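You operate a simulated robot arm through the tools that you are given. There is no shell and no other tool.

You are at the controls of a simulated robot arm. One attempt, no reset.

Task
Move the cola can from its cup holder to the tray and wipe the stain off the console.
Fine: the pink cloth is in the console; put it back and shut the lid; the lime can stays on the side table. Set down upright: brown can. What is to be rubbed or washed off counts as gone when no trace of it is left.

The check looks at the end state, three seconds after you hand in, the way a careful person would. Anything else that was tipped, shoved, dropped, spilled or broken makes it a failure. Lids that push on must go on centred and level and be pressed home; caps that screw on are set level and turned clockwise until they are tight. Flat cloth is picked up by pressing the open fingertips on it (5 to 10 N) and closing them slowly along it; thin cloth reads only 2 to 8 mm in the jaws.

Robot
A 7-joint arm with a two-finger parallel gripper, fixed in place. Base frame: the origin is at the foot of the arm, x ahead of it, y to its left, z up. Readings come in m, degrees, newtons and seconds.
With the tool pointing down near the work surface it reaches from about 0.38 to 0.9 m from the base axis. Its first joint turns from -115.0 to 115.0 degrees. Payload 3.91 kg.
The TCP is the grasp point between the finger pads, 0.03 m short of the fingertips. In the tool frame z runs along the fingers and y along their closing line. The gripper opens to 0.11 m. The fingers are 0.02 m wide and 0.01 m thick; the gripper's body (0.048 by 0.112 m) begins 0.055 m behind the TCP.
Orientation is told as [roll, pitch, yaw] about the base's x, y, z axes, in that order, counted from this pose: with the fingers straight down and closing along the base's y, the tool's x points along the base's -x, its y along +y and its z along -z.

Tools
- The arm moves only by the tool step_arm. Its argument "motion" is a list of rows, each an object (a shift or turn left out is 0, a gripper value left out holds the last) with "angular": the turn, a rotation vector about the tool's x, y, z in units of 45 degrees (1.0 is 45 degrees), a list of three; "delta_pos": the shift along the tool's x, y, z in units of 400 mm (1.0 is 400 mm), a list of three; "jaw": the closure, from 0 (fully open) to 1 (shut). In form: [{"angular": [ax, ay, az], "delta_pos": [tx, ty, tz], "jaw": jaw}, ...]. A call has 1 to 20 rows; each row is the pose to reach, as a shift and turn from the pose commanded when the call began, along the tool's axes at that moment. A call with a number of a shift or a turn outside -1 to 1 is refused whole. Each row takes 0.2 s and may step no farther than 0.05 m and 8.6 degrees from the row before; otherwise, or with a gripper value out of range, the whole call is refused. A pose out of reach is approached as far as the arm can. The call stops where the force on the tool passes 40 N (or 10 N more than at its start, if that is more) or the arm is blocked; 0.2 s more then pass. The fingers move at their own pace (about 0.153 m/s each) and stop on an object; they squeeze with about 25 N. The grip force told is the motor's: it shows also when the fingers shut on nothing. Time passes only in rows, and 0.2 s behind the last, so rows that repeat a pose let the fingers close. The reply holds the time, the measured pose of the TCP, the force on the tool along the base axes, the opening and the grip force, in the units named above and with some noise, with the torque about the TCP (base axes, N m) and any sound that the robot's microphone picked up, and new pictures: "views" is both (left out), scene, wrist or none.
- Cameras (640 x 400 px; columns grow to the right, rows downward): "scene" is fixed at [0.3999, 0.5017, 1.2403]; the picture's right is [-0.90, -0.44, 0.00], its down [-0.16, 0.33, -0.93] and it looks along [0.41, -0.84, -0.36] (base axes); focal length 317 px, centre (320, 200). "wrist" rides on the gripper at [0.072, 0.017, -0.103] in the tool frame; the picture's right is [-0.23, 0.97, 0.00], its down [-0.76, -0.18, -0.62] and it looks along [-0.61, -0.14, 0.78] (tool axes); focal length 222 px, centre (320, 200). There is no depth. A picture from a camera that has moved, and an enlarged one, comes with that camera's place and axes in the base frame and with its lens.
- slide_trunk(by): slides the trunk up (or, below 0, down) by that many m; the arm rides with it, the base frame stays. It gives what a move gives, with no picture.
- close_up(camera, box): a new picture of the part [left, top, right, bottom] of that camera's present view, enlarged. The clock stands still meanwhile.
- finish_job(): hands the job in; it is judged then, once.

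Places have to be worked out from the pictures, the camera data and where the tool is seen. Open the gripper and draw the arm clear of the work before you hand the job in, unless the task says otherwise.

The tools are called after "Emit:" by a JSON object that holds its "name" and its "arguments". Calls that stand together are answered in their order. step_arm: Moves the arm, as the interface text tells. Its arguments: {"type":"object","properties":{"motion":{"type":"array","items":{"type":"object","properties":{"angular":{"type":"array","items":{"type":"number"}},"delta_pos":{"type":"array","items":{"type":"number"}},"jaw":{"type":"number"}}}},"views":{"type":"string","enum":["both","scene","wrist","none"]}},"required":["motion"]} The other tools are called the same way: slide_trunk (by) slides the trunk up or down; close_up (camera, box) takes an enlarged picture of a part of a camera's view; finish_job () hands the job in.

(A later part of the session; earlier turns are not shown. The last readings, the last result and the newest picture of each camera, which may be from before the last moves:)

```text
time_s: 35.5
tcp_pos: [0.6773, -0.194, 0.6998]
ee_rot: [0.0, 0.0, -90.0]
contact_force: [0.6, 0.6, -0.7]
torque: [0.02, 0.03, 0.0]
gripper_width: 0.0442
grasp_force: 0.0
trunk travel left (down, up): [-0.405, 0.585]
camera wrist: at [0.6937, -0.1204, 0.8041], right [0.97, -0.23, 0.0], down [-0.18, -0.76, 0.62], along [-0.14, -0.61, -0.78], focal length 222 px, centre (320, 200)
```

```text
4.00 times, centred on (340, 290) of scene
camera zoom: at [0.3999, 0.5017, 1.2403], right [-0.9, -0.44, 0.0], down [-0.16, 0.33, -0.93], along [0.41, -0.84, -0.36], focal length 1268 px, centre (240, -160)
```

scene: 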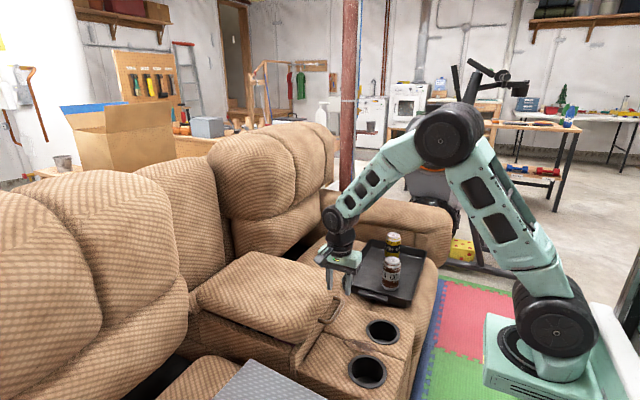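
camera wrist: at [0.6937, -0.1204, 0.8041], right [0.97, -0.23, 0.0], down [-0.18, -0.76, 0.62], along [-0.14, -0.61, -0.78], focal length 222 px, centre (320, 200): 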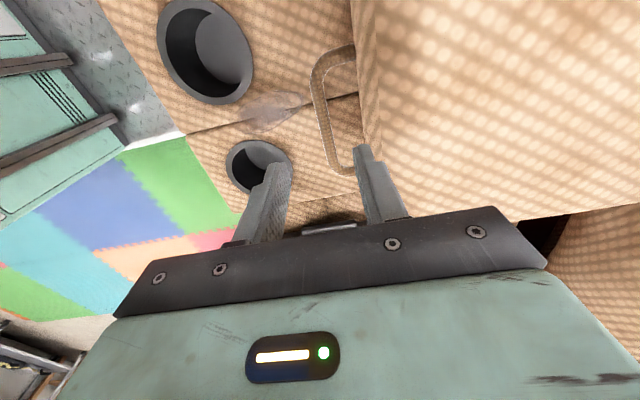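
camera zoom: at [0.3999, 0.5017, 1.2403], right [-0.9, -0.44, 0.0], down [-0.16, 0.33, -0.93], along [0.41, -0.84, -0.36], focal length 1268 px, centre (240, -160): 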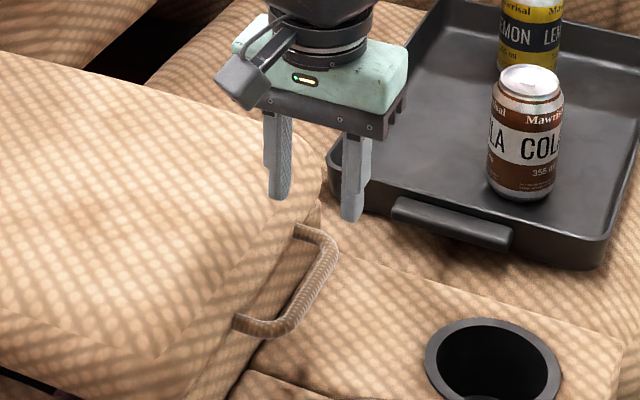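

Bar axis is at x≈0.681 with ~29 mm clear gap to the lid face (x≈0.716); z≈0.604. With the 44 mm opening the rear finger fits the gap. I shift 2 mm toward the robot and descend to z≈0.62.

Emit:
{"name": "step_arm", "arguments": {"motion": [{"delta_pos": [0, -0.005, 0.05], "jaw": 0.6}, {"delta_pos": [0, -0.005, 0.1]}, {"delta_pos": [0, -0.005, 0.14]}, {"delta_pos": [0, -0.005, 0.17]}, {"delta_pos": [0, -0.005, 0.2]}, {"delta_pos": [0, -0.005, 0.2]}]}}

Emit:
{"name": "close_up", "arguments": {"camera": "scene", "box": [290, 250, 390, 330]}}

Emit:
{"name": "close_up", "arguments": {"camera": "wrist", "box": [220, 50, 460, 220]}}

```text
time_s: 36.9
tcp_pos: [0.6744, -0.1924, 0.6212]
ee_rot: [0.0, 0.0, -90.0]
contact_force: [0.6, 0.1, 0.5]
torque: [0.02, -0.02, 0.01]
gripper_width: 0.0439
grasp_force: 0.0
trunk travel left (down, up): [-0.405, 0.585]
camera wrist: at [0.6909, -0.1201, 0.7251], right [0.97, -0.23, 0.0], down [-0.18, -0.76, 0.62], along [-0.14, -0.61, -0.78], focal length 222 px, centre (320, 200)
```

scene: 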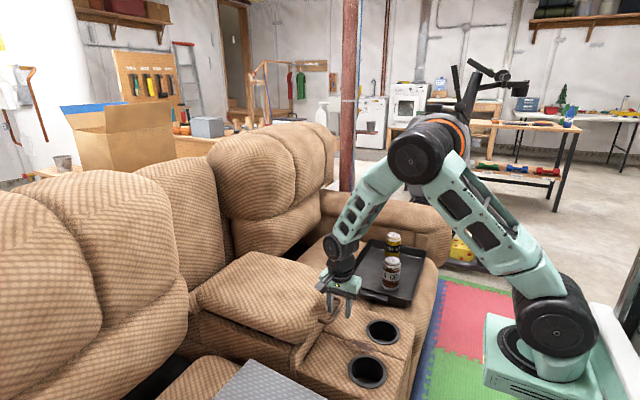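
wrist: 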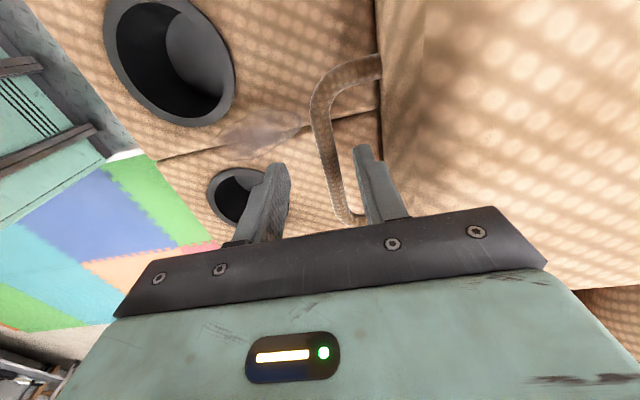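

```text
5.00 times, centred on (340, 290) of scene
camera zoom: at [0.3999, 0.5017, 1.2403], right [-0.9, -0.44, 0.0], down [-0.16, 0.33, -0.93], along [0.41, -0.84, -0.36], focal length 1585 px, centre (220, -250)
```

zoom: 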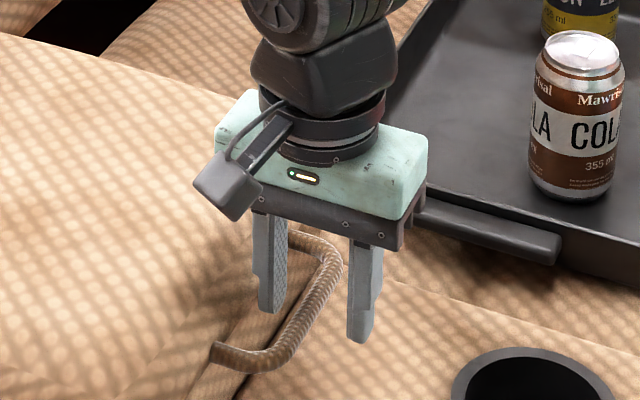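

```text
2.35 times, centred on (340, 135) of wrist
camera zoom: at [0.6909, -0.1201, 0.7251], right [0.97, -0.23, 0.0], down [-0.18, -0.76, 0.62], along [-0.14, -0.61, -0.78], focal length 523 px, centre (273, 353)
```

zoom: 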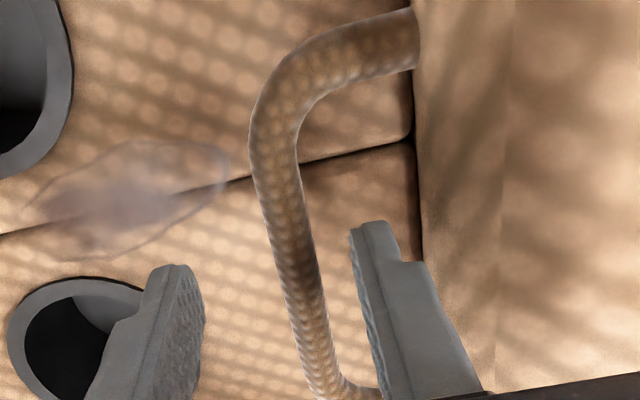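

The bar sits between the fingers. I narrow the jaw to ~33 mm, centre on the bar (+6 mm in x), then close on it.

Emit:
{"name": "step_arm", "arguments": {"motion": [{"delta_pos": [0, 0, 0], "jaw": 0.68}, {"delta_pos": [0, 0.008, 0], "jaw": 0.7}, {"delta_pos": [0, 0.016, 0], "jaw": 0.75}, {"delta_pos": [0, 0.016, 0], "jaw": 0.85}, {"delta_pos": [0, 0.016, 0], "jaw": 1}, {"delta_pos": [0, 0.016, 0], "jaw": 1}], "views": "wrist"}}

```text
time_s: 38.2
tcp_pos: [0.6814, -0.1931, 0.6189]
ee_rot: [0.0, 0.0, -90.0]
contact_force: [2.7, -0.9, -1.0]
torque: [0.14, -0.1, -0.47]
gripper_width: 0.0116
grasp_force: 44.7
trunk travel left (down, up): [-0.405, 0.585]
camera wrist: at [0.6981, -0.1206, 0.7246], right [0.97, -0.23, 0.0], down [-0.18, -0.76, 0.62], along [-0.14, -0.61, -0.78], focal length 222 px, centre (320, 200)
```

wrist: 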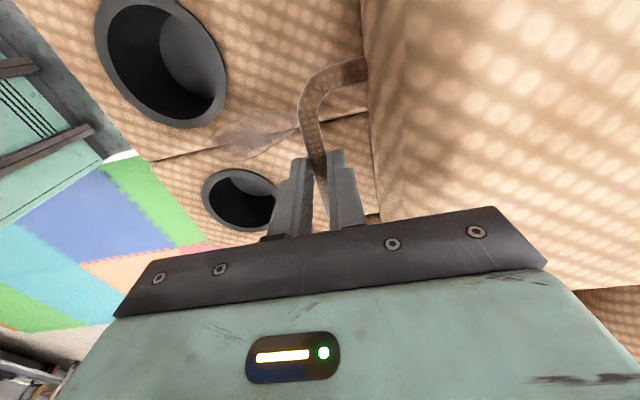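

The bar is held (11.6 mm). I test-lift along the arc by about 5° and check the forces.

Emit:
{"name": "step_arm", "arguments": {"motion": [{"delta_pos": [0, 0.002, -0.02], "jaw": 1}, {"delta_pos": [0, 0.005, -0.044]}, {"delta_pos": [0, 0.008, -0.066]}, {"delta_pos": [0, 0.011, -0.0875]}, {"delta_pos": [0, 0.011, -0.0875]}], "views": "scene"}}

Emit:
{"name": "close_up", "arguments": {"camera": "scene", "box": [170, 220, 380, 350]}}

```text
time_s: 39.5
tcp_pos: [0.6849, -0.1946, 0.6561]
ee_rot: [0.1, 0.0, -90.0]
contact_force: [14.3, 2.2, -3.6]
torque: [0.11, -0.4, -0.48]
gripper_width: 0.0116
grasp_force: 45.1
trunk travel left (down, up): [-0.405, 0.585]
```

scene: 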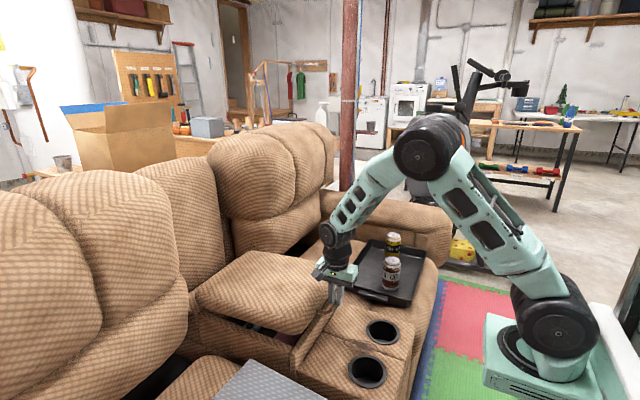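

```text
3.05 times, centred on (275, 285) of scene
camera zoom: at [0.3999, 0.5017, 1.2403], right [-0.9, -0.44, 0.0], down [-0.16, 0.33, -0.93], along [0.41, -0.84, -0.36], focal length 966 px, centre (457, -59)
```

zoom: 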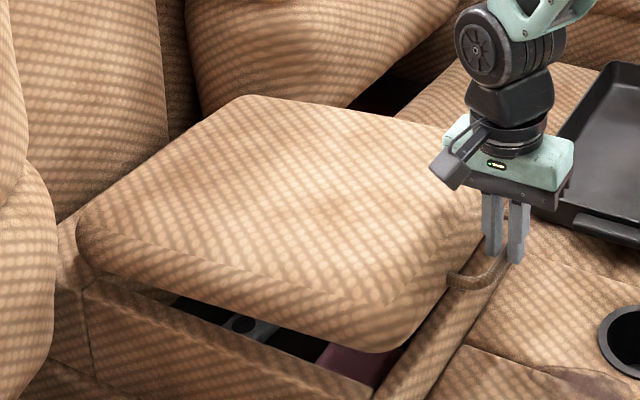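

The lid lifts (pink cloth visible inside near the front), but there is +14 N in x, so the true arc moves more toward +x than I assumed (hinge lower). I continue to ~10° with a corrected arc.

Emit:
{"name": "step_arm", "arguments": {"motion": [{"delta_pos": [0, 0.015, -0.01], "jaw": 1}, {"delta_pos": [0, 0.022, -0.03]}, {"delta_pos": [0, 0.029, -0.055]}, {"delta_pos": [0, 0.0375, -0.0825]}, {"delta_pos": [0, 0.0375, -0.0825]}], "views": "none"}}

```text
time_s: 40.3
tcp_pos: [0.6908, -0.1949, 0.6767]
ee_rot: [-0.9, 0.2, -90.0]
contact_force: [-10.9, -0.3, 2.2]
torque: [-0.28, 0.23, -0.38]
gripper_width: 0.0118
grasp_force: 45.0
trunk travel left (down, up): [-0.405, 0.585]
stopped in row 4: the force on the tool passed its limit at 43 N (the readings are from after the stop); the commanded pose is now the measured one
```

The stop came from my over-correction in x (peak 43 N); the readings fit the original arc with hinge ≈ (1.085, 0.572) and a stiff contact. I continue in small steps along that arc, checking forces each few degrees.

Emit:
{"name": "step_arm", "arguments": {"motion": [{"delta_pos": [0, 0.001, -0.016], "jaw": 1}, {"delta_pos": [0, 0.005, -0.032]}, {"delta_pos": [0, 0.0095, -0.048]}, {"delta_pos": [0, 0.01425, -0.064]}, {"delta_pos": [0, 0.01425, -0.064]}], "views": "none"}}

```text
time_s: 41.5
tcp_pos: [0.6977, -0.1936, 0.7031]
ee_rot: [-0.7, 0.1, -90.1]
contact_force: [-17.2, 6.9, 3.1]
torque: [0.33, 0.56, -0.46]
gripper_width: 0.0115
grasp_force: 44.8
trunk travel left (down, up): [-0.405, 0.585]
```

Fx is −17 N, so I'm slightly too far in +x. I shift −1.5 mm in x to calibrate the stiffness.

Emit:
{"name": "step_arm", "arguments": {"motion": [{"delta_pos": [0, -0.00375, 0], "jaw": 1}, {"delta_pos": [0, -0.00375, 0]}], "views": "scene"}}

```text
time_s: 42.1
tcp_pos: [0.698, -0.1935, 0.7045]
ee_rot: [-0.6, 0.1, -90.1]
contact_force: [-4.6, 7.7, 1.6]
torque: [0.69, 0.04, -0.48]
gripper_width: 0.0114
grasp_force: 44.6
trunk travel left (down, up): [-0.405, 0.585]
```

scene: 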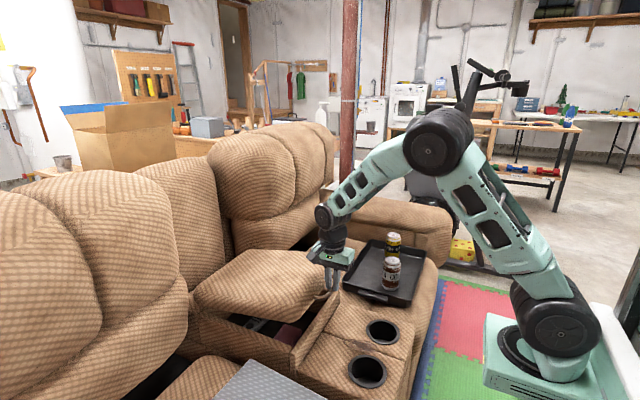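

Stiffness is ~8 N/mm and the force is now small, with the lid at ~12°. I go on to ~20° along the arc.

Emit:
{"name": "step_arm", "arguments": {"motion": [{"delta_pos": [0, 0.009, -0.034], "jaw": 1}, {"delta_pos": [0, 0.0205, -0.067]}, {"delta_pos": [0, 0.033, -0.1]}, {"delta_pos": [0, 0.0465, -0.133]}, {"delta_pos": [0, 0.0465, -0.133]}], "views": "none"}}

```text
time_s: 43.3
tcp_pos: [0.7163, -0.1937, 0.755]
ee_rot: [-0.7, 0.1, -90.2]
contact_force: [6.2, 6.9, -2.8]
torque: [0.26, -0.13, -0.4]
gripper_width: 0.0116
grasp_force: 44.7
trunk travel left (down, up): [-0.405, 0.585]
```

Good: only 6 N. I continue to ~30°.

Emit:
{"name": "step_arm", "arguments": {"motion": [{"delta_pos": [0, 0.0205, -0.04], "jaw": 1}, {"delta_pos": [0, 0.041, -0.079]}, {"delta_pos": [0, 0.0635, -0.1175]}, {"delta_pos": [0, 0.086, -0.155]}, {"delta_pos": [0, 0.086, -0.155]}], "views": "scene"}}

```text
time_s: 44.5
tcp_pos: [0.7494, -0.1936, 0.8186]
ee_rot: [-0.8, 0.2, -90.0]
contact_force: [-16.6, 0.4, 10.3]
torque: [-0.17, 0.58, -0.28]
gripper_width: 0.0115
grasp_force: 45.5
trunk travel left (down, up): [-0.405, 0.585]
```

scene: 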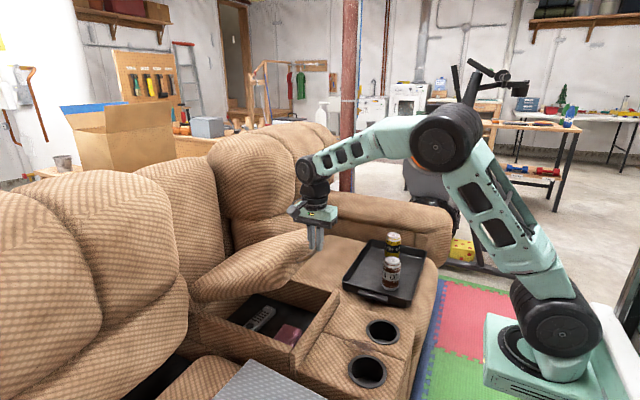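

The force (−17, 0, +10) is purely radial, so my radius is ~2 mm too small. The console interior is now visible with the pink cloth near its front. I correct outward and go on to ~40°.

Emit:
{"name": "step_arm", "arguments": {"motion": [{"delta_pos": [0, 0.019, -0.0385], "jaw": 1}, {"delta_pos": [0, 0.046, -0.074]}, {"delta_pos": [0, 0.074, -0.1075]}, {"delta_pos": [0, 0.104, -0.1405]}, {"delta_pos": [0, 0.104, -0.1405]}], "views": "none"}}

```text
time_s: 45.7
tcp_pos: [0.7926, -0.1942, 0.8747]
ee_rot: [-0.6, 0.1, -90.0]
contact_force: [-19.3, 0.1, 19.8]
torque: [-0.44, 0.69, -0.22]
gripper_width: 0.0112
grasp_force: 44.5
trunk travel left (down, up): [-0.405, 0.585]
```

Still radially outward (27 N): refitting all points gives a hinge near (1.16, 0.55) with radius ≈0.48–0.5. I follow that new arc for the next few degrees.

Emit:
{"name": "step_arm", "arguments": {"motion": [{"delta_pos": [0, -0.004, 0.0], "jaw": 1}, {"delta_pos": [0, 0.01, -0.024]}, {"delta_pos": [0, 0.026, -0.0465]}, {"delta_pos": [0, 0.045, -0.067]}, {"delta_pos": [0, 0.0635, -0.0865]}, {"delta_pos": [0, 0.0635, -0.0865]}], "views": "none"}}

```text
time_s: 47.1
tcp_pos: [0.8191, -0.1946, 0.9062]
ee_rot: [-0.8, 0.1, -90.0]
contact_force: [0.4, -0.1, 0.3]
torque: [0.01, 0.0, -0.02]
gripper_width: 0.0001
grasp_force: 37.3
trunk travel left (down, up): [-0.405, 0.585]
```

The jaw shut to zero — the bar slipped out. I look at where the lid is now.

Emit:
{"name": "step_arm", "arguments": {"motion": [{"delta_pos": [0, 0, 0]}], "views": "both"}}

Emit:
{"name": "close_up", "arguments": {"camera": "scene", "box": [170, 170, 380, 370]}}

```text
time_s: 47.5
tcp_pos: [0.8194, -0.1941, 0.9071]
ee_rot: [-0.9, 0.1, -90.1]
contact_force: [-1.0, 0.2, 0.0]
torque: [-0.02, 0.0, 0.02]
gripper_width: 0.0
grasp_force: 37.7
trunk travel left (down, up): [-0.405, 0.585]
camera wrist: at [0.8376, -0.1211, 1.0103], right [0.97, -0.23, -0.01], down [-0.17, -0.76, 0.62], along [-0.15, -0.61, -0.78], focal length 222 px, centre (320, 200)
```

scene: 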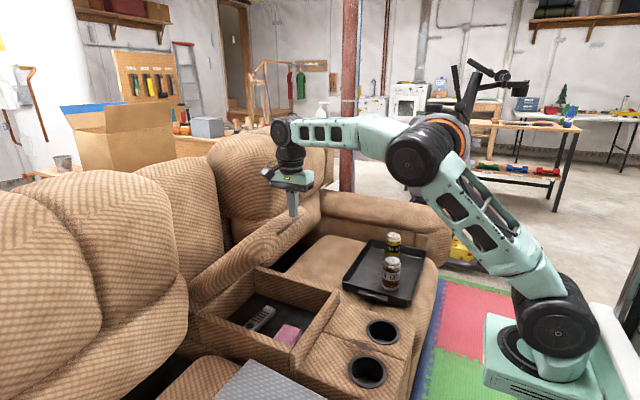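
wrist: 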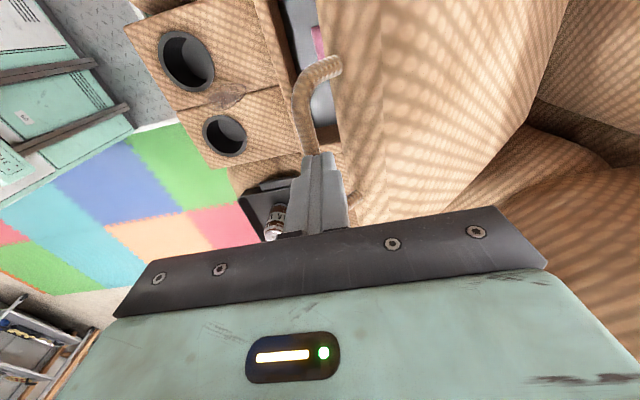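

```text
2.00 times, centred on (275, 270) of scene
camera zoom: at [0.3999, 0.5017, 1.2403], right [-0.9, -0.44, 0.0], down [-0.16, 0.33, -0.93], along [0.41, -0.84, -0.36], focal length 634 px, centre (410, 60)
```

zoom: 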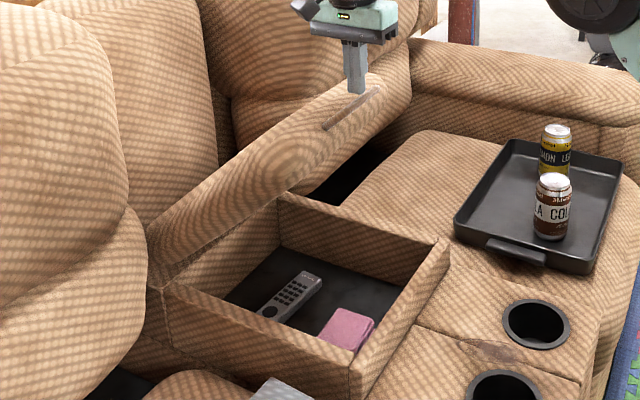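

The lid holds itself open at ~36°, and inside are a remote and a folded pink cloth near the front (≈(0.83,-0.17)). I'll back off and then push the lid further open from beneath; first rise and retreat from the handle.

Emit:
{"name": "step_arm", "arguments": {"motion": [{"delta_pos": [0, 0, -0.06], "jaw": 1}, {"delta_pos": [0, 0, -0.13]}, {"delta_pos": [0, -0.08, -0.15]}, {"delta_pos": [0, -0.18, -0.15]}, {"delta_pos": [0, -0.28, -0.15]}, {"delta_pos": [0, -0.32, -0.15]}, {"delta_pos": [0, -0.32, -0.15]}], "views": "wrist"}}

Emit:
{"name": "slide_trunk", "arguments": {"by": 0.2}}

```text
time_s: 49.1
tcp_pos: [0.6927, -0.1937, 0.9669]
ee_rot: [-0.7, 0.0, -90.0]
contact_force: [1.5, 0.4, 0.2]
torque: [0.0, 0.01, -0.04]
gripper_width: 0.0
grasp_force: 37.2
trunk travel left (down, up): [-0.405, 0.585]
camera wrist: at [0.7096, -0.1208, 1.0713], right [0.97, -0.23, -0.01], down [-0.17, -0.76, 0.62], along [-0.15, -0.61, -0.78], focal length 222 px, centre (320, 200)
```

wrist: 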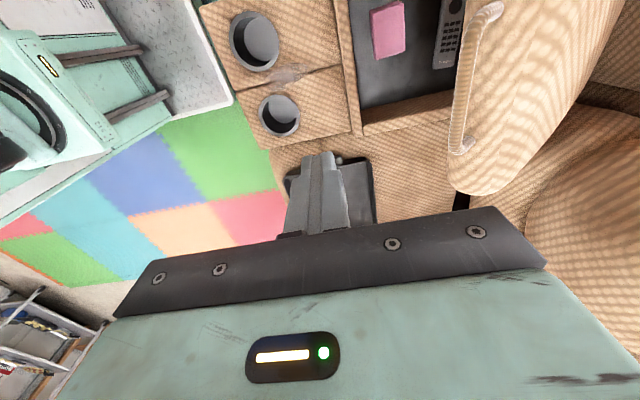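

```text
time_s: 51.3
tcp_pos: [0.6914, -0.1947, 1.1674]
ee_rot: [-0.9, 0.1, -90.0]
contact_force: [-0.6, -0.2, 0.5]
torque: [-0.01, 0.0, 0.0]
gripper_width: 0.0
grasp_force: 37.5
trunk travel left (down, up): [-0.605, 0.385]
```

The cloth triangulates to about (0.84,-0.17, z≈0.475). Now I lower the arm to z≈0.80 in front of the raised lid.

Emit:
{"name": "step_arm", "arguments": {"motion": [{"delta_pos": [0, 0, 0.1], "jaw": 1}, {"delta_pos": [0, 0, 0.2]}, {"delta_pos": [0, 0, 0.3]}, {"delta_pos": [0, 0, 0.4]}, {"delta_pos": [0, 0, 0.5]}, {"delta_pos": [0, 0, 0.6]}, {"delta_pos": [0, 0, 0.7]}, {"delta_pos": [0, 0, 0.8]}, {"delta_pos": [0, 0, 0.9175]}, {"delta_pos": [0, 0, 0.9175]}], "views": "both"}}

```text
time_s: 53.5
tcp_pos: [0.687, -0.1927, 0.7989]
ee_rot: [-0.6, 0.1, -90.0]
contact_force: [-0.6, -0.5, 0.3]
torque: [-0.03, -0.02, 0.02]
gripper_width: 0.0
grasp_force: 37.8
trunk travel left (down, up): [-0.605, 0.385]
camera wrist: at [0.7062, -0.1209, 0.9026], right [0.97, -0.23, -0.01], down [-0.17, -0.76, 0.62], along [-0.15, -0.61, -0.78], focal length 222 px, centre (320, 200)
```

scene: 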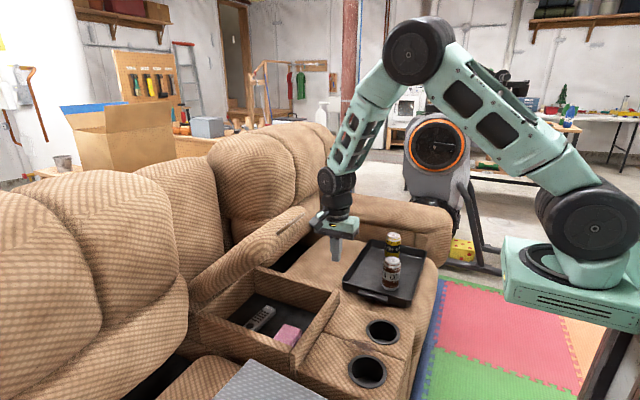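
wrist: 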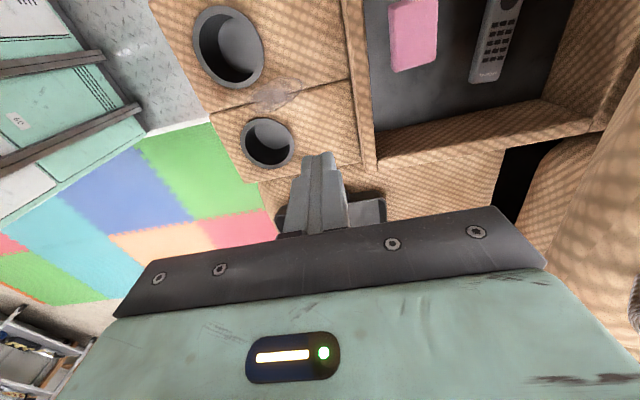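

The lid stays put. I pitch the closed gripper forward by 45° here, well clear of the lid edge.

Emit:
{"name": "step_arm", "arguments": {"motion": [{"angular": [-0.17, 0, 0]}, {"angular": [-0.34, 0, 0]}, {"angular": [-0.51, 0, 0]}, {"angular": [-0.68, 0, 0]}, {"angular": [-0.84, 0, 0]}, {"angular": [-1.0, 0, 0]}, {"angular": [-1.0, 0, 0]}], "views": "scene"}}

```text
time_s: 55.1
tcp_pos: [0.6867, -0.1934, 0.8001]
ee_rot: [44.4, 0.1, -90.1]
contact_force: [-0.2, 1.4, -0.1]
torque: [0.01, 0.02, 0.03]
gripper_width: 0.0003
grasp_force: 37.5
trunk travel left (down, up): [-0.605, 0.385]
```

scene: 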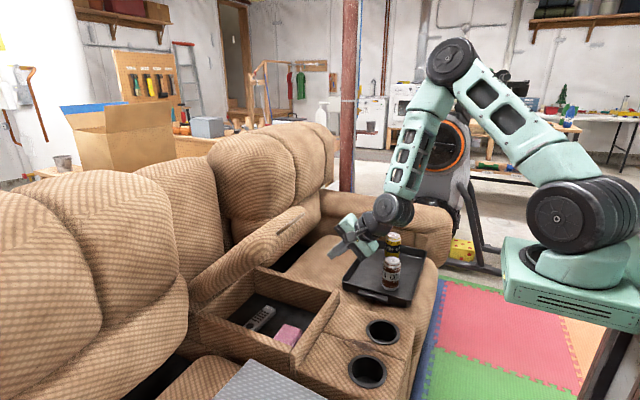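

Feasible. I pitch a further 30° (to 75°) while lowering to (0.70, z 0.735), in front of and below the lid's raised edge.

Emit:
{"name": "step_arm", "arguments": {"motion": [{"angular": [-0.17, 0, 0], "delta_pos": [0, -0.023, 0.0345]}, {"angular": [-0.34, 0, 0], "delta_pos": [0, -0.046, 0.069]}, {"angular": [-0.5, 0, 0], "delta_pos": [0, -0.069, 0.1035]}, {"angular": [-0.667, 0, 0], "delta_pos": [0, -0.092, 0.138]}, {"angular": [-0.667, 0, 0], "delta_pos": [0, -0.092, 0.138]}], "views": "both"}}

Emit:
{"name": "close_up", "arguments": {"camera": "scene", "box": [180, 180, 400, 340]}}

```text
time_s: 56.3
tcp_pos: [0.6994, -0.1942, 0.7351]
ee_rot: [74.3, 0.1, -90.0]
contact_force: [0.7, -0.2, 0.0]
torque: [-0.01, -0.01, 0.02]
gripper_width: 0.0
grasp_force: 38.4
trunk travel left (down, up): [-0.605, 0.385]
camera wrist: at [0.6041, -0.1208, 0.7805], right [0.26, -0.23, 0.94], down [-0.65, -0.76, 0.0], along [0.71, -0.61, -0.35], focal length 222 px, centre (320, 200)
```

scene: 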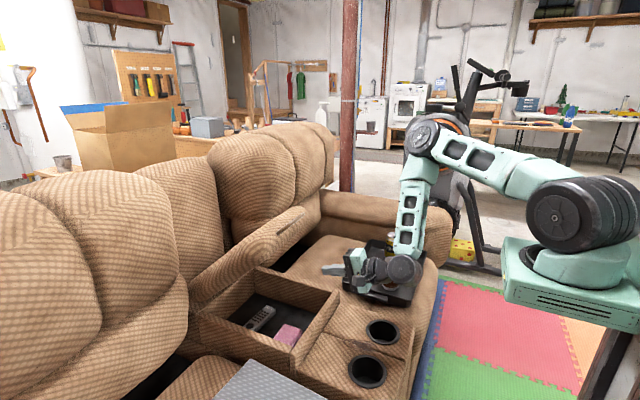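
wrist: 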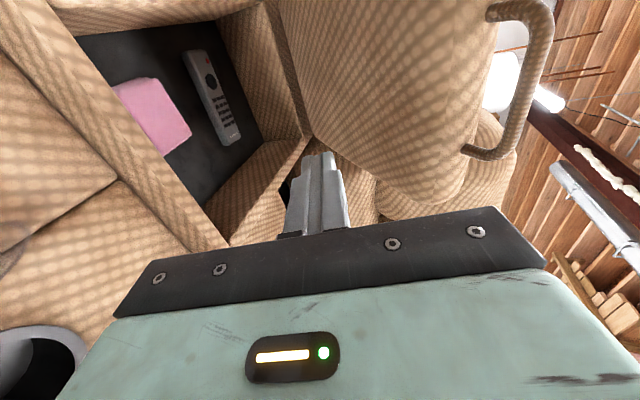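

```text
2.50 times, centred on (290, 260) of scene
camera zoom: at [0.3999, 0.5017, 1.2403], right [-0.9, -0.44, 0.0], down [-0.16, 0.33, -0.93], along [0.41, -0.84, -0.36], focal length 792 px, centre (395, 50)
```

zoom: 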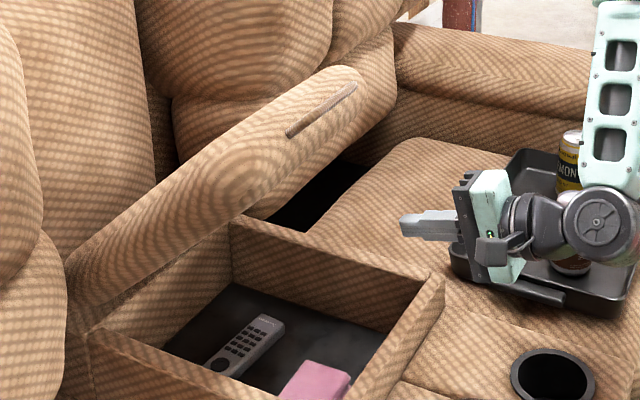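

The hand is nearly horizontal with the lid's underside ahead and above. I advance under the lid to x≈0.84 while pitching to ~94° so that the fingertips lead.

Emit:
{"name": "step_arm", "arguments": {"motion": [{"angular": [-0.11, 0, 0], "delta_pos": [0, 0.02, 0.08]}, {"angular": [-0.22, 0, 0], "delta_pos": [0, 0.043, 0.165]}, {"angular": [-0.33, 0, 0], "delta_pos": [0, 0.066, 0.25]}, {"angular": [-0.44, 0, 0], "delta_pos": [0, 0.0895, 0.337]}, {"angular": [-0.44, 0, 0], "delta_pos": [0, 0.0895, 0.337]}], "views": "both"}}

Emit:
{"name": "close_up", "arguments": {"camera": "scene", "box": [180, 180, 400, 340]}}

```text
time_s: 57.5
tcp_pos: [0.8383, -0.1936, 0.7357]
ee_rot: [94.1, 0.2, -90.0]
contact_force: [-0.1, -0.9, 0.2]
torque: [0.02, -0.02, 0.0]
gripper_width: 0.0001
grasp_force: 37.6
trunk travel left (down, up): [-0.605, 0.385]
camera wrist: at [0.7332, -0.1198, 0.7451], right [-0.07, -0.23, 0.97], down [-0.61, -0.76, -0.22], along [0.79, -0.61, -0.09], focal length 222 px, centre (320, 200)
```

scene: 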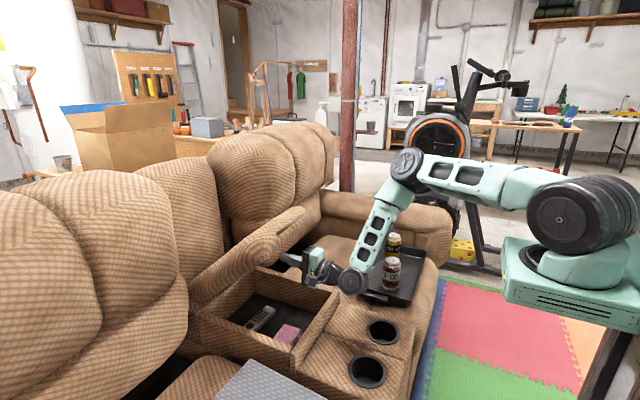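
wrist: 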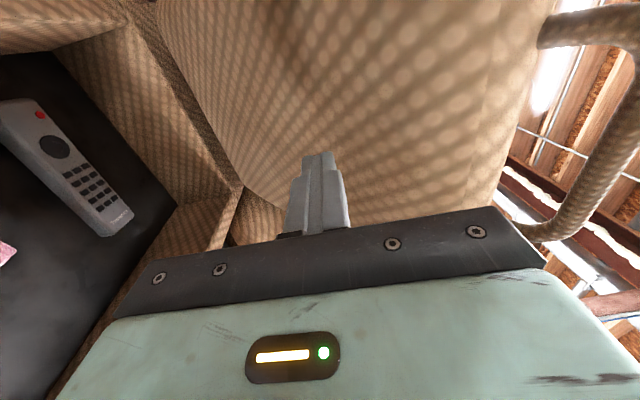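

```text
2.50 times, centred on (290, 260) of scene
camera zoom: at [0.3999, 0.5017, 1.2403], right [-0.9, -0.44, 0.0], down [-0.16, 0.33, -0.93], along [0.41, -0.84, -0.36], focal length 792 px, centre (395, 50)
```

zoom: 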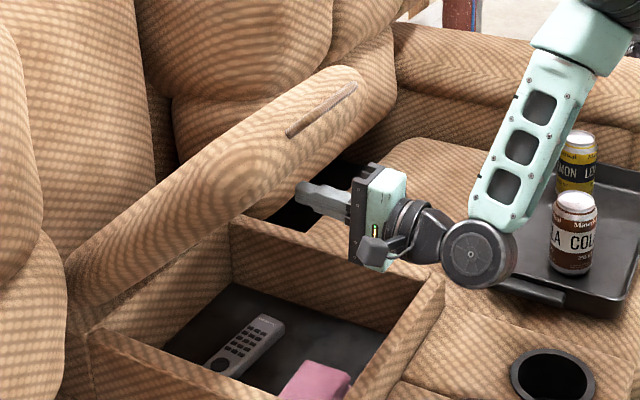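

The tips are just beneath the lid underside. I push gently up and forward along an arc and watch the force.

Emit:
{"name": "step_arm", "arguments": {"motion": [{"delta_pos": [0, 0.04, 0.002]}, {"delta_pos": [0, 0.075, 0.005]}, {"delta_pos": [0, 0.1, 0.03]}, {"delta_pos": [0, 0.125, 0.058]}, {"delta_pos": [0, 0.15, 0.086]}, {"delta_pos": [0, 0.15, 0.086]}], "views": "both"}}

Emit:
{"name": "close_up", "arguments": {"camera": "scene", "box": [180, 160, 400, 320]}}

```text
time_s: 58.9
tcp_pos: [0.8696, -0.194, 0.7956]
ee_rot: [94.1, 0.1, -90.1]
contact_force: [-0.7, 1.1, -0.2]
torque: [0.01, -0.02, 0.06]
gripper_width: 0.0002
grasp_force: 37.4
trunk travel left (down, up): [-0.605, 0.385]
camera wrist: at [0.7645, -0.1197, 0.8065], right [-0.07, -0.23, 0.97], down [-0.61, -0.76, -0.22], along [0.79, -0.61, -0.09], focal length 222 px, centre (320, 200)
```

scene: 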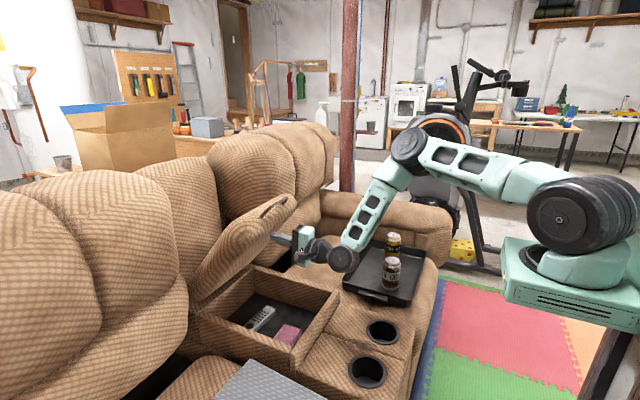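
wrist: 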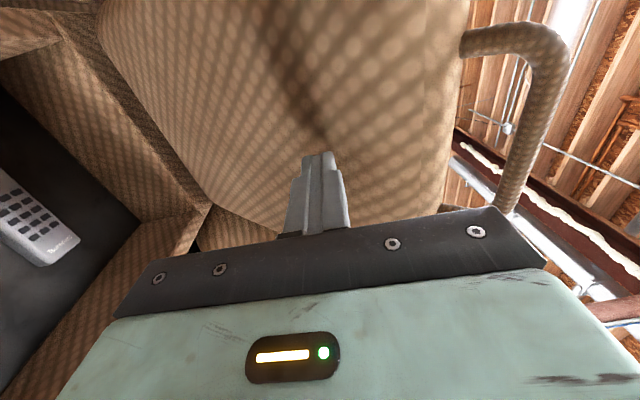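

```text
2.50 times, centred on (290, 240) of scene
camera zoom: at [0.3999, 0.5017, 1.2403], right [-0.9, -0.44, 0.0], down [-0.16, 0.33, -0.93], along [0.41, -0.84, -0.36], focal length 792 px, centre (395, 100)
```

zoom: 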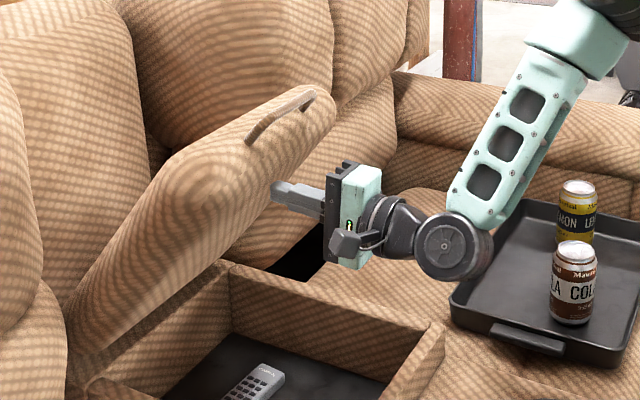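

The lid moved up to ~50° with little force. I continue pushing along the arc toward ~75°.

Emit:
{"name": "step_arm", "arguments": {"motion": [{"delta_pos": [0, 0.034, 0.042]}, {"delta_pos": [0, 0.067, 0.085]}, {"delta_pos": [0, 0.096, 0.132]}, {"delta_pos": [0, 0.123, 0.179]}, {"delta_pos": [0, 0.146, 0.23]}, {"delta_pos": [0, 0.166, 0.28]}, {"delta_pos": [0, 0.182, 0.332]}, {"delta_pos": [0, 0.196, 0.385]}, {"delta_pos": [0, 0.196, 0.385]}], "views": "both"}}

Emit:
{"name": "close_up", "arguments": {"camera": "scene", "box": [180, 140, 400, 300]}}

```text
time_s: 60.9
tcp_pos: [1.0168, -0.194, 0.8841]
ee_rot: [94.1, 0.2, -90.0]
contact_force: [-0.1, -0.4, -0.7]
torque: [0.0, 0.04, 0.0]
gripper_width: 0.0
grasp_force: 37.6
trunk travel left (down, up): [-0.605, 0.385]
camera wrist: at [0.9123, -0.1205, 0.895], right [-0.07, -0.23, 0.97], down [-0.61, -0.76, -0.22], along [0.79, -0.61, -0.09], focal length 222 px, centre (320, 200)
```

scene: 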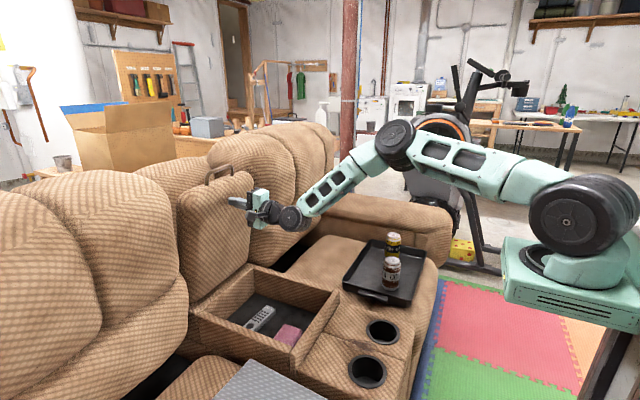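
wrist: 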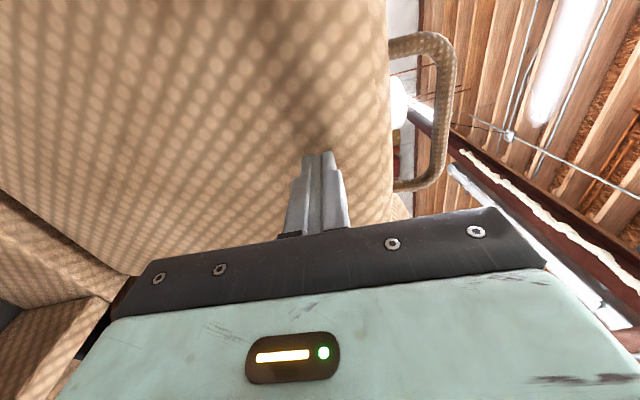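

```text
2.50 times, centred on (290, 220) of scene
camera zoom: at [0.3999, 0.5017, 1.2403], right [-0.9, -0.44, 0.0], down [-0.16, 0.33, -0.93], along [0.41, -0.84, -0.36], focal length 792 px, centre (395, 150)
```

zoom: 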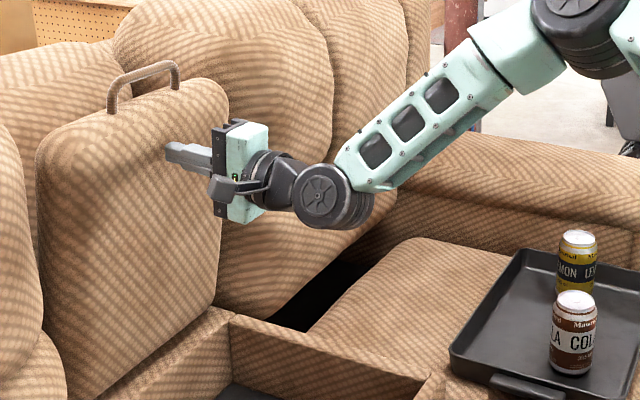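

The lid now stands upright at about 75–80° by itself. I withdraw the hand straight back before re-orienting it for the cloth.

Emit:
{"name": "step_arm", "arguments": {"motion": [{"delta_pos": [0, -0.01, -0.05]}, {"delta_pos": [0, -0.01, -0.15]}, {"delta_pos": [0, -0.01, -0.27]}, {"delta_pos": [0, -0.01, -0.39]}, {"delta_pos": [0, -0.01, -0.51]}, {"delta_pos": [0, -0.01, -0.62]}, {"delta_pos": [0, -0.01, -0.7]}, {"delta_pos": [0, -0.01, -0.7]}], "views": "both"}}

```text
time_s: 62.7
tcp_pos: [0.7371, -0.1948, 0.8602]
ee_rot: [94.1, 0.1, -90.1]
contact_force: [0.3, -0.9, -1.0]
torque: [0.02, -0.01, -0.01]
gripper_width: 0.0
grasp_force: 37.4
trunk travel left (down, up): [-0.605, 0.385]
camera wrist: at [0.6331, -0.1208, 0.8699], right [-0.07, -0.23, 0.97], down [-0.61, -0.76, -0.22], along [0.79, -0.61, -0.09], focal length 222 px, centre (320, 200)
```

scene: 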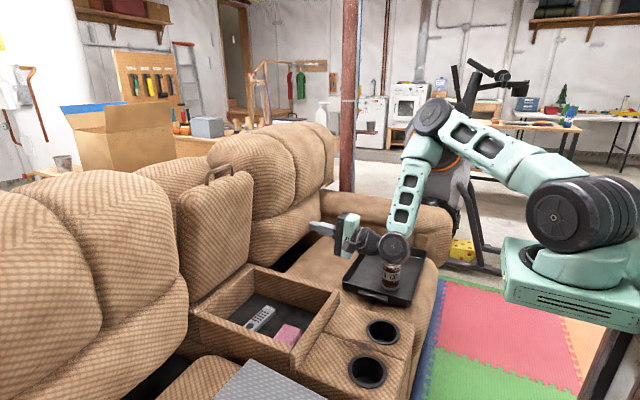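
wrist: 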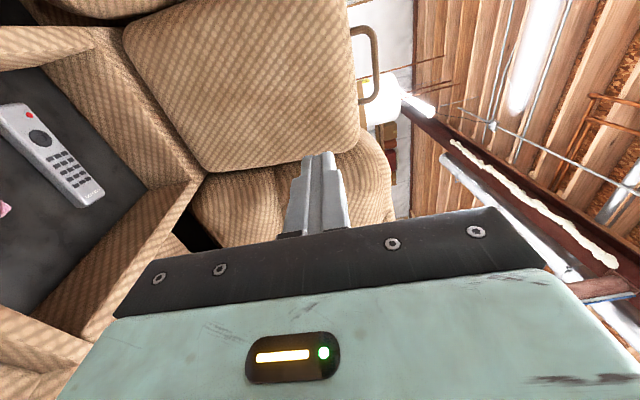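

I pitch the hand back to vertical in two steps, opening the jaw.

Emit:
{"name": "step_arm", "arguments": {"motion": [{"angular": [0.18, 0, 0], "jaw": 0.5}, {"angular": [0.36, 0, 0], "jaw": 0.3}, {"angular": [0.54, 0, 0], "jaw": 0}, {"angular": [0.72, 0, 0]}, {"angular": [0.9, 0, 0]}, {"angular": [1.0, 0, 0]}], "views": "none"}}

Emit:
{"name": "step_arm", "arguments": {"motion": [{"angular": [0.18, 0, 0]}, {"angular": [0.36, 0, 0]}, {"angular": [0.54, 0, 0]}, {"angular": [0.72, 0, 0]}, {"angular": [0.9, 0, 0]}, {"angular": [1.0, 0, 0]}, {"angular": [1.0, 0, 0]}], "views": "both"}}

```text
time_s: 64.1
tcp_pos: [0.7363, -0.1932, 0.8596]
ee_rot: [48.9, 0.1, -89.9]
contact_force: [-0.5, -0.7, 0.2]
torque: [-0.04, -0.02, 0.04]
gripper_width: 0.11
grasp_force: 0.1
trunk travel left (down, up): [-0.605, 0.385]
```

```text
time_s: 65.7
tcp_pos: [0.7367, -0.1933, 0.8604]
ee_rot: [4.0, 0.1, -90.0]
contact_force: [-0.2, -0.6, 0.8]
torque: [0.0, 0.0, -0.03]
gripper_width: 0.1101
grasp_force: 0.0
trunk travel left (down, up): [-0.605, 0.385]
camera wrist: at [0.7468, -0.1202, 0.9659], right [0.97, -0.23, 0.07], down [-0.22, -0.76, 0.61], along [-0.09, -0.61, -0.79], focal length 222 px, centre (320, 200)
```

scene: 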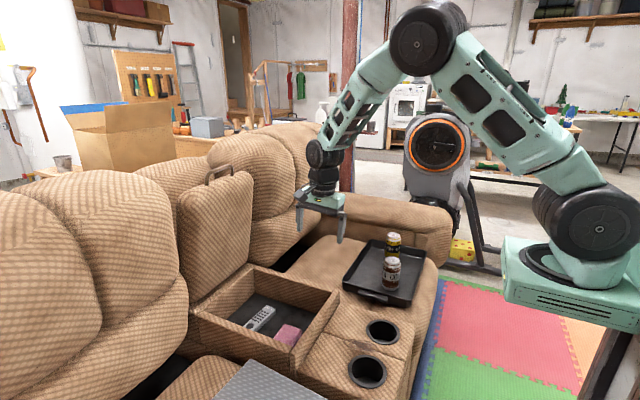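
wrist: 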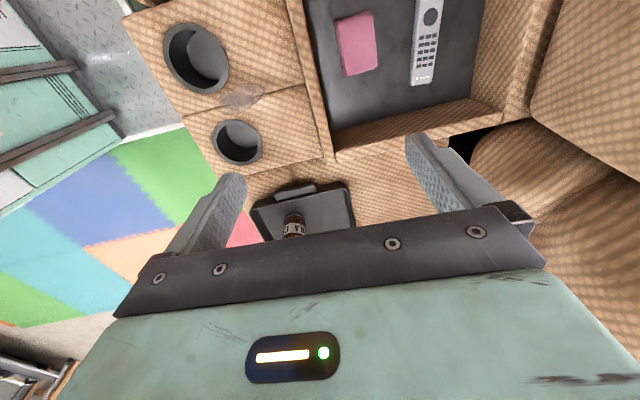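

Hand vertical again. I enlarge the cloth in both views to see its shape and place.

Emit:
{"name": "close_up", "arguments": {"camera": "wrist", "box": [290, 0, 470, 140]}}

Emit:
{"name": "close_up", "arguments": {"camera": "scene", "box": [220, 270, 350, 370]}}

```text
2.86 times, centred on (380, 70) of wrist
camera zoom: at [0.7468, -0.1202, 0.9659], right [0.97, -0.23, 0.07], down [-0.22, -0.76, 0.61], along [-0.09, -0.61, -0.79], focal length 635 px, centre (149, 571)
```

zoom: 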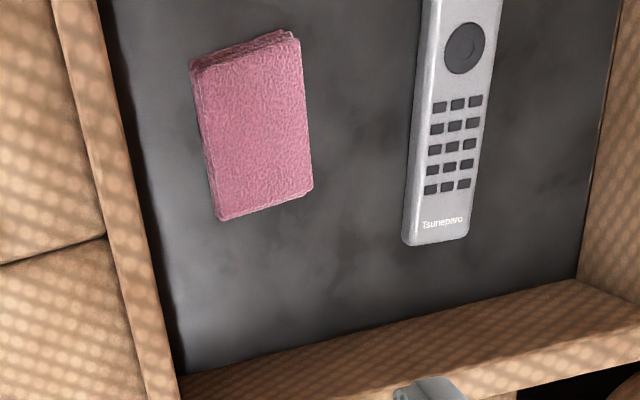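

```text
4.00 times, centred on (285, 320) of scene
camera zoom: at [0.3999, 0.5017, 1.2403], right [-0.9, -0.44, 0.0], down [-0.16, 0.33, -0.93], along [0.41, -0.84, -0.36], focal length 1268 px, centre (460, -280)
```

zoom: 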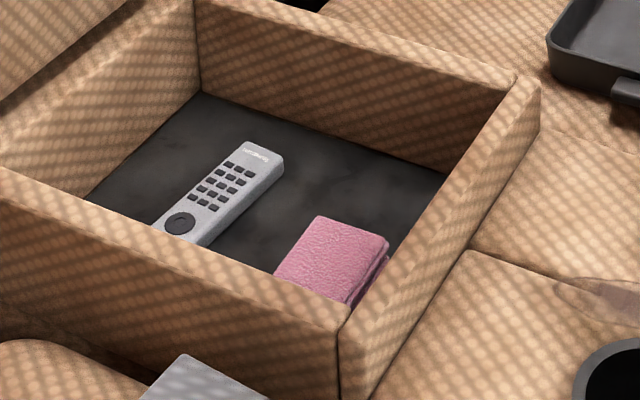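

The folded cloth's top spans x≈0.807–0.876, y≈-0.130 to -0.216, top z≈0.46 (remote starts at x≈0.94). I level the tool, move above the cloth centre (0.842,-0.172), then lower the trunk.

Emit:
{"name": "step_arm", "arguments": {"motion": [{"angular": [0.03, 0, 0], "delta_pos": [0.013, 0.065, -0.01]}, {"angular": [0.06, 0, 0], "delta_pos": [0.026, 0.13, -0.02]}, {"angular": [0.089, 0, 0], "delta_pos": [0.04, 0.2, -0.03]}, {"angular": [0.089, 0, 0], "delta_pos": [0.0525, 0.2625, -0.032]}, {"angular": [0.089, 0, 0], "delta_pos": [0.0525, 0.2625, -0.032]}], "views": "none"}}

Emit:
{"name": "slide_trunk", "arguments": {"by": -0.25}}

Emit:
{"name": "step_arm", "arguments": {"motion": [{"jaw": 0.64}, {"jaw": 0.64}], "views": "both"}}

```text
time_s: 66.9
tcp_pos: [0.8419, -0.1705, 0.8817]
ee_rot: [0.0, 0.1, -89.9]
contact_force: [0.4, -0.9, -0.7]
torque: [0.0, 0.0, 0.01]
gripper_width: 0.1099
grasp_force: 0.0
trunk travel left (down, up): [-0.605, 0.385]
```

```text
time_s: 69.5
tcp_pos: [0.8404, -0.1699, 0.6316]
ee_rot: [0.1, 0.0, -90.0]
contact_force: [0.6, -0.4, -1.2]
torque: [0.04, -0.01, 0.03]
gripper_width: 0.1099
grasp_force: 0.0
trunk travel left (down, up): [-0.355, 0.635]
```

```text
time_s: 70.1
tcp_pos: [0.842, -0.1709, 0.6305]
ee_rot: [0.1, 0.1, -90.0]
contact_force: [-0.4, -0.6, 0.0]
torque: [-0.02, -0.02, 0.0]
gripper_width: 0.0396
grasp_force: 0.0
trunk travel left (down, up): [-0.355, 0.635]
camera wrist: at [0.8583, -0.0977, 0.7354], right [0.97, -0.23, 0.0], down [-0.18, -0.76, 0.62], along [-0.14, -0.61, -0.78], focal length 222 px, centre (320, 200)
```

scene: 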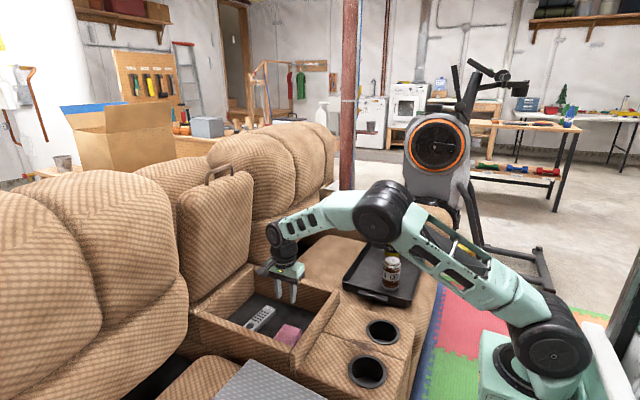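
wrist: 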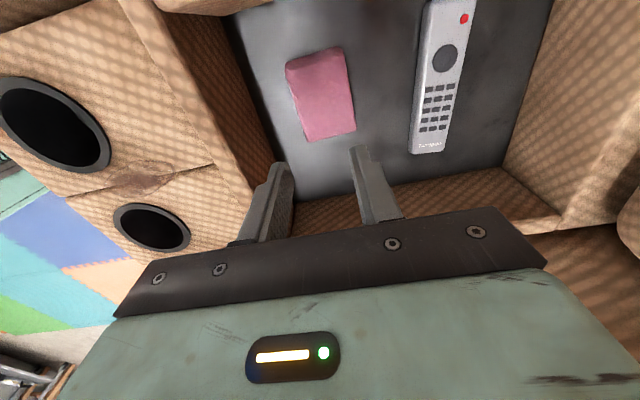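

Cloth centre refines to (0.847,-0.170). I descend with the jaw ~40 mm open to just above the cloth.

Emit:
{"name": "step_arm", "arguments": {"motion": [{"delta_pos": [0.002, 0.0125, 0.075], "jaw": 0.64}, {"delta_pos": [0.002, 0.0125, 0.15]}, {"delta_pos": [0.002, 0.0125, 0.22]}, {"delta_pos": [0.002, 0.0125, 0.27]}, {"delta_pos": [0.002, 0.0125, 0.3]}, {"delta_pos": [0.002, 0.0125, 0.3]}], "views": "both"}}

Emit:
{"name": "close_up", "arguments": {"camera": "scene", "box": [220, 270, 350, 370]}}

```text
time_s: 71.5
tcp_pos: [0.8469, -0.1692, 0.512]
ee_rot: [0.1, 0.2, -90.1]
contact_force: [0.2, -0.4, 0.0]
torque: [0.02, -0.01, -0.03]
gripper_width: 0.0396
grasp_force: 0.0
trunk travel left (down, up): [-0.355, 0.635]
camera wrist: at [0.8634, -0.0962, 0.6156], right [0.97, -0.23, 0.0], down [-0.18, -0.76, 0.62], along [-0.14, -0.61, -0.78], focal length 222 px, centre (320, 200)
```

scene: 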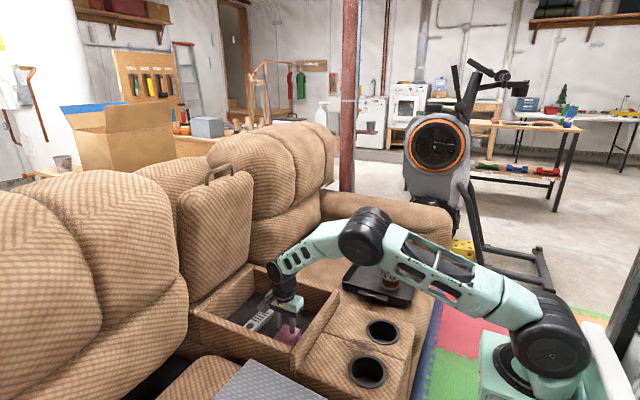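
wrist: 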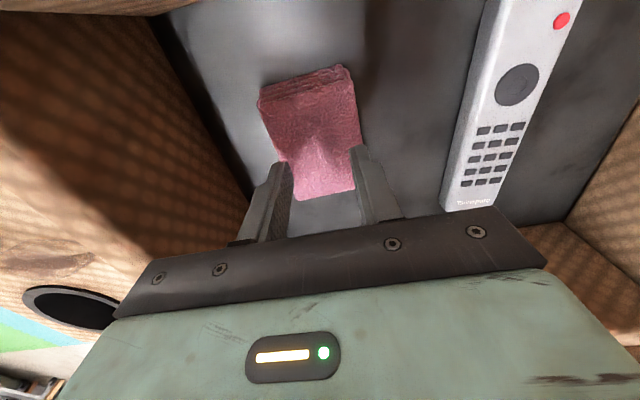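

```text
4.00 times, centred on (285, 320) of scene
camera zoom: at [0.3999, 0.5017, 1.2403], right [-0.9, -0.44, 0.0], down [-0.16, 0.33, -0.93], along [0.41, -0.84, -0.36], focal length 1268 px, centre (460, -280)
```

zoom: 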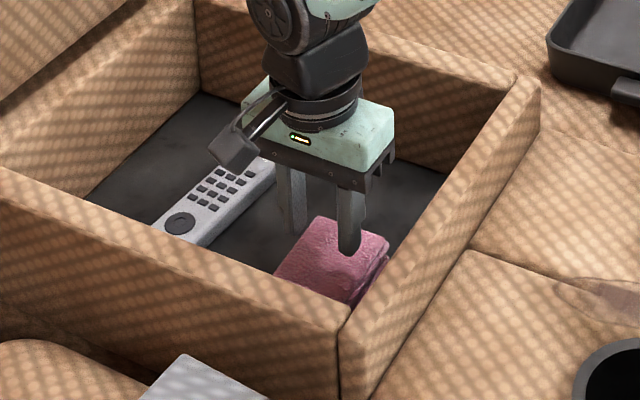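

The right finger would sit at the cloth's edge; the cloth spans x≈0.815–0.871, so I shift 4 mm back, narrow to 30 mm, and lower gently to feel for contact.

Emit:
{"name": "step_arm", "arguments": {"motion": [{"delta_pos": [0, -0.01, 0], "jaw": 0.727}, {"delta_pos": [0, -0.01, 0.01]}, {"delta_pos": [0, -0.01, 0.02]}, {"delta_pos": [0, -0.01, 0.03]}, {"delta_pos": [0, -0.01, 0.035]}, {"delta_pos": [0, -0.01, 0.035]}], "views": "wrist"}}

```text
time_s: 72.9
tcp_pos: [0.8419, -0.1687, 0.497]
ee_rot: [0.1, 0.2, -90.0]
contact_force: [0.0, 0.6, -0.4]
torque: [0.03, 0.02, -0.03]
gripper_width: 0.0298
grasp_force: 0.0
trunk travel left (down, up): [-0.355, 0.635]
camera wrist: at [0.8594, -0.0963, 0.6011], right [0.97, -0.23, 0.0], down [-0.18, -0.76, 0.62], along [-0.14, -0.61, -0.78], focal length 222 px, centre (320, 200)
```

wrist: 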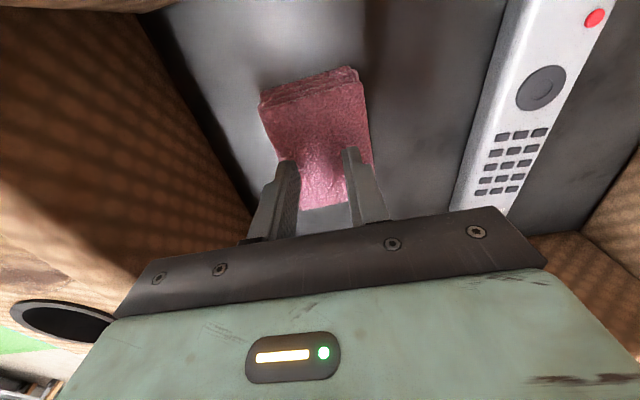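

No contact yet with tips at ~0.467. I lower further in 1 mm rows.

Emit:
{"name": "step_arm", "arguments": {"motion": [{"delta_pos": [0, 0, 0.004]}, {"delta_pos": [0, 0, 0.008]}, {"delta_pos": [0, 0, 0.012]}, {"delta_pos": [0, 0, 0.012]}], "views": "none"}}

```text
time_s: 73.9
tcp_pos: [0.8419, -0.1702, 0.4923]
ee_rot: [0.1, 0.1, -90.0]
contact_force: [1.0, 1.1, 0.4]
torque: [0.02, 0.01, -0.01]
gripper_width: 0.0299
grasp_force: 0.0
trunk travel left (down, up): [-0.355, 0.635]
```

Emit:
{"name": "step_arm", "arguments": {"motion": [{"delta_pos": [0, 0, 0.004]}, {"delta_pos": [0, 0, 0.008]}, {"delta_pos": [0, 0, 0.01]}, {"delta_pos": [0, 0, 0.01]}], "views": "wrist"}}

```text
time_s: 74.9
tcp_pos: [0.8422, -0.1689, 0.4911]
ee_rot: [0.1, 0.1, -90.0]
contact_force: [-5.7, -1.1, 15.6]
torque: [-0.01, 0.26, -0.02]
gripper_width: 0.0305
grasp_force: 0.1
trunk travel left (down, up): [-0.355, 0.635]
camera wrist: at [0.8593, -0.0961, 0.594], right [0.97, -0.23, 0.0], down [-0.18, -0.76, 0.62], along [-0.14, -0.61, -0.78], focal length 222 px, centre (320, 200)
```

wrist: 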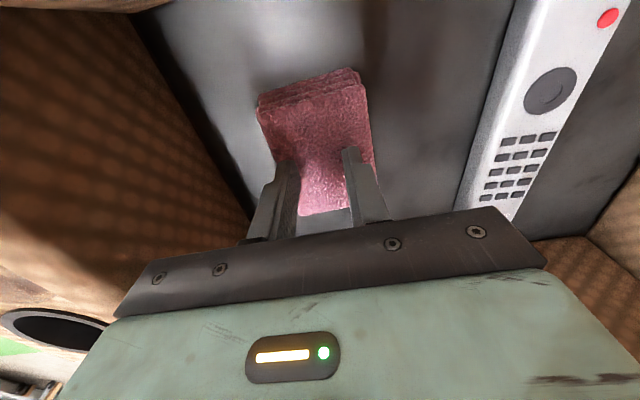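

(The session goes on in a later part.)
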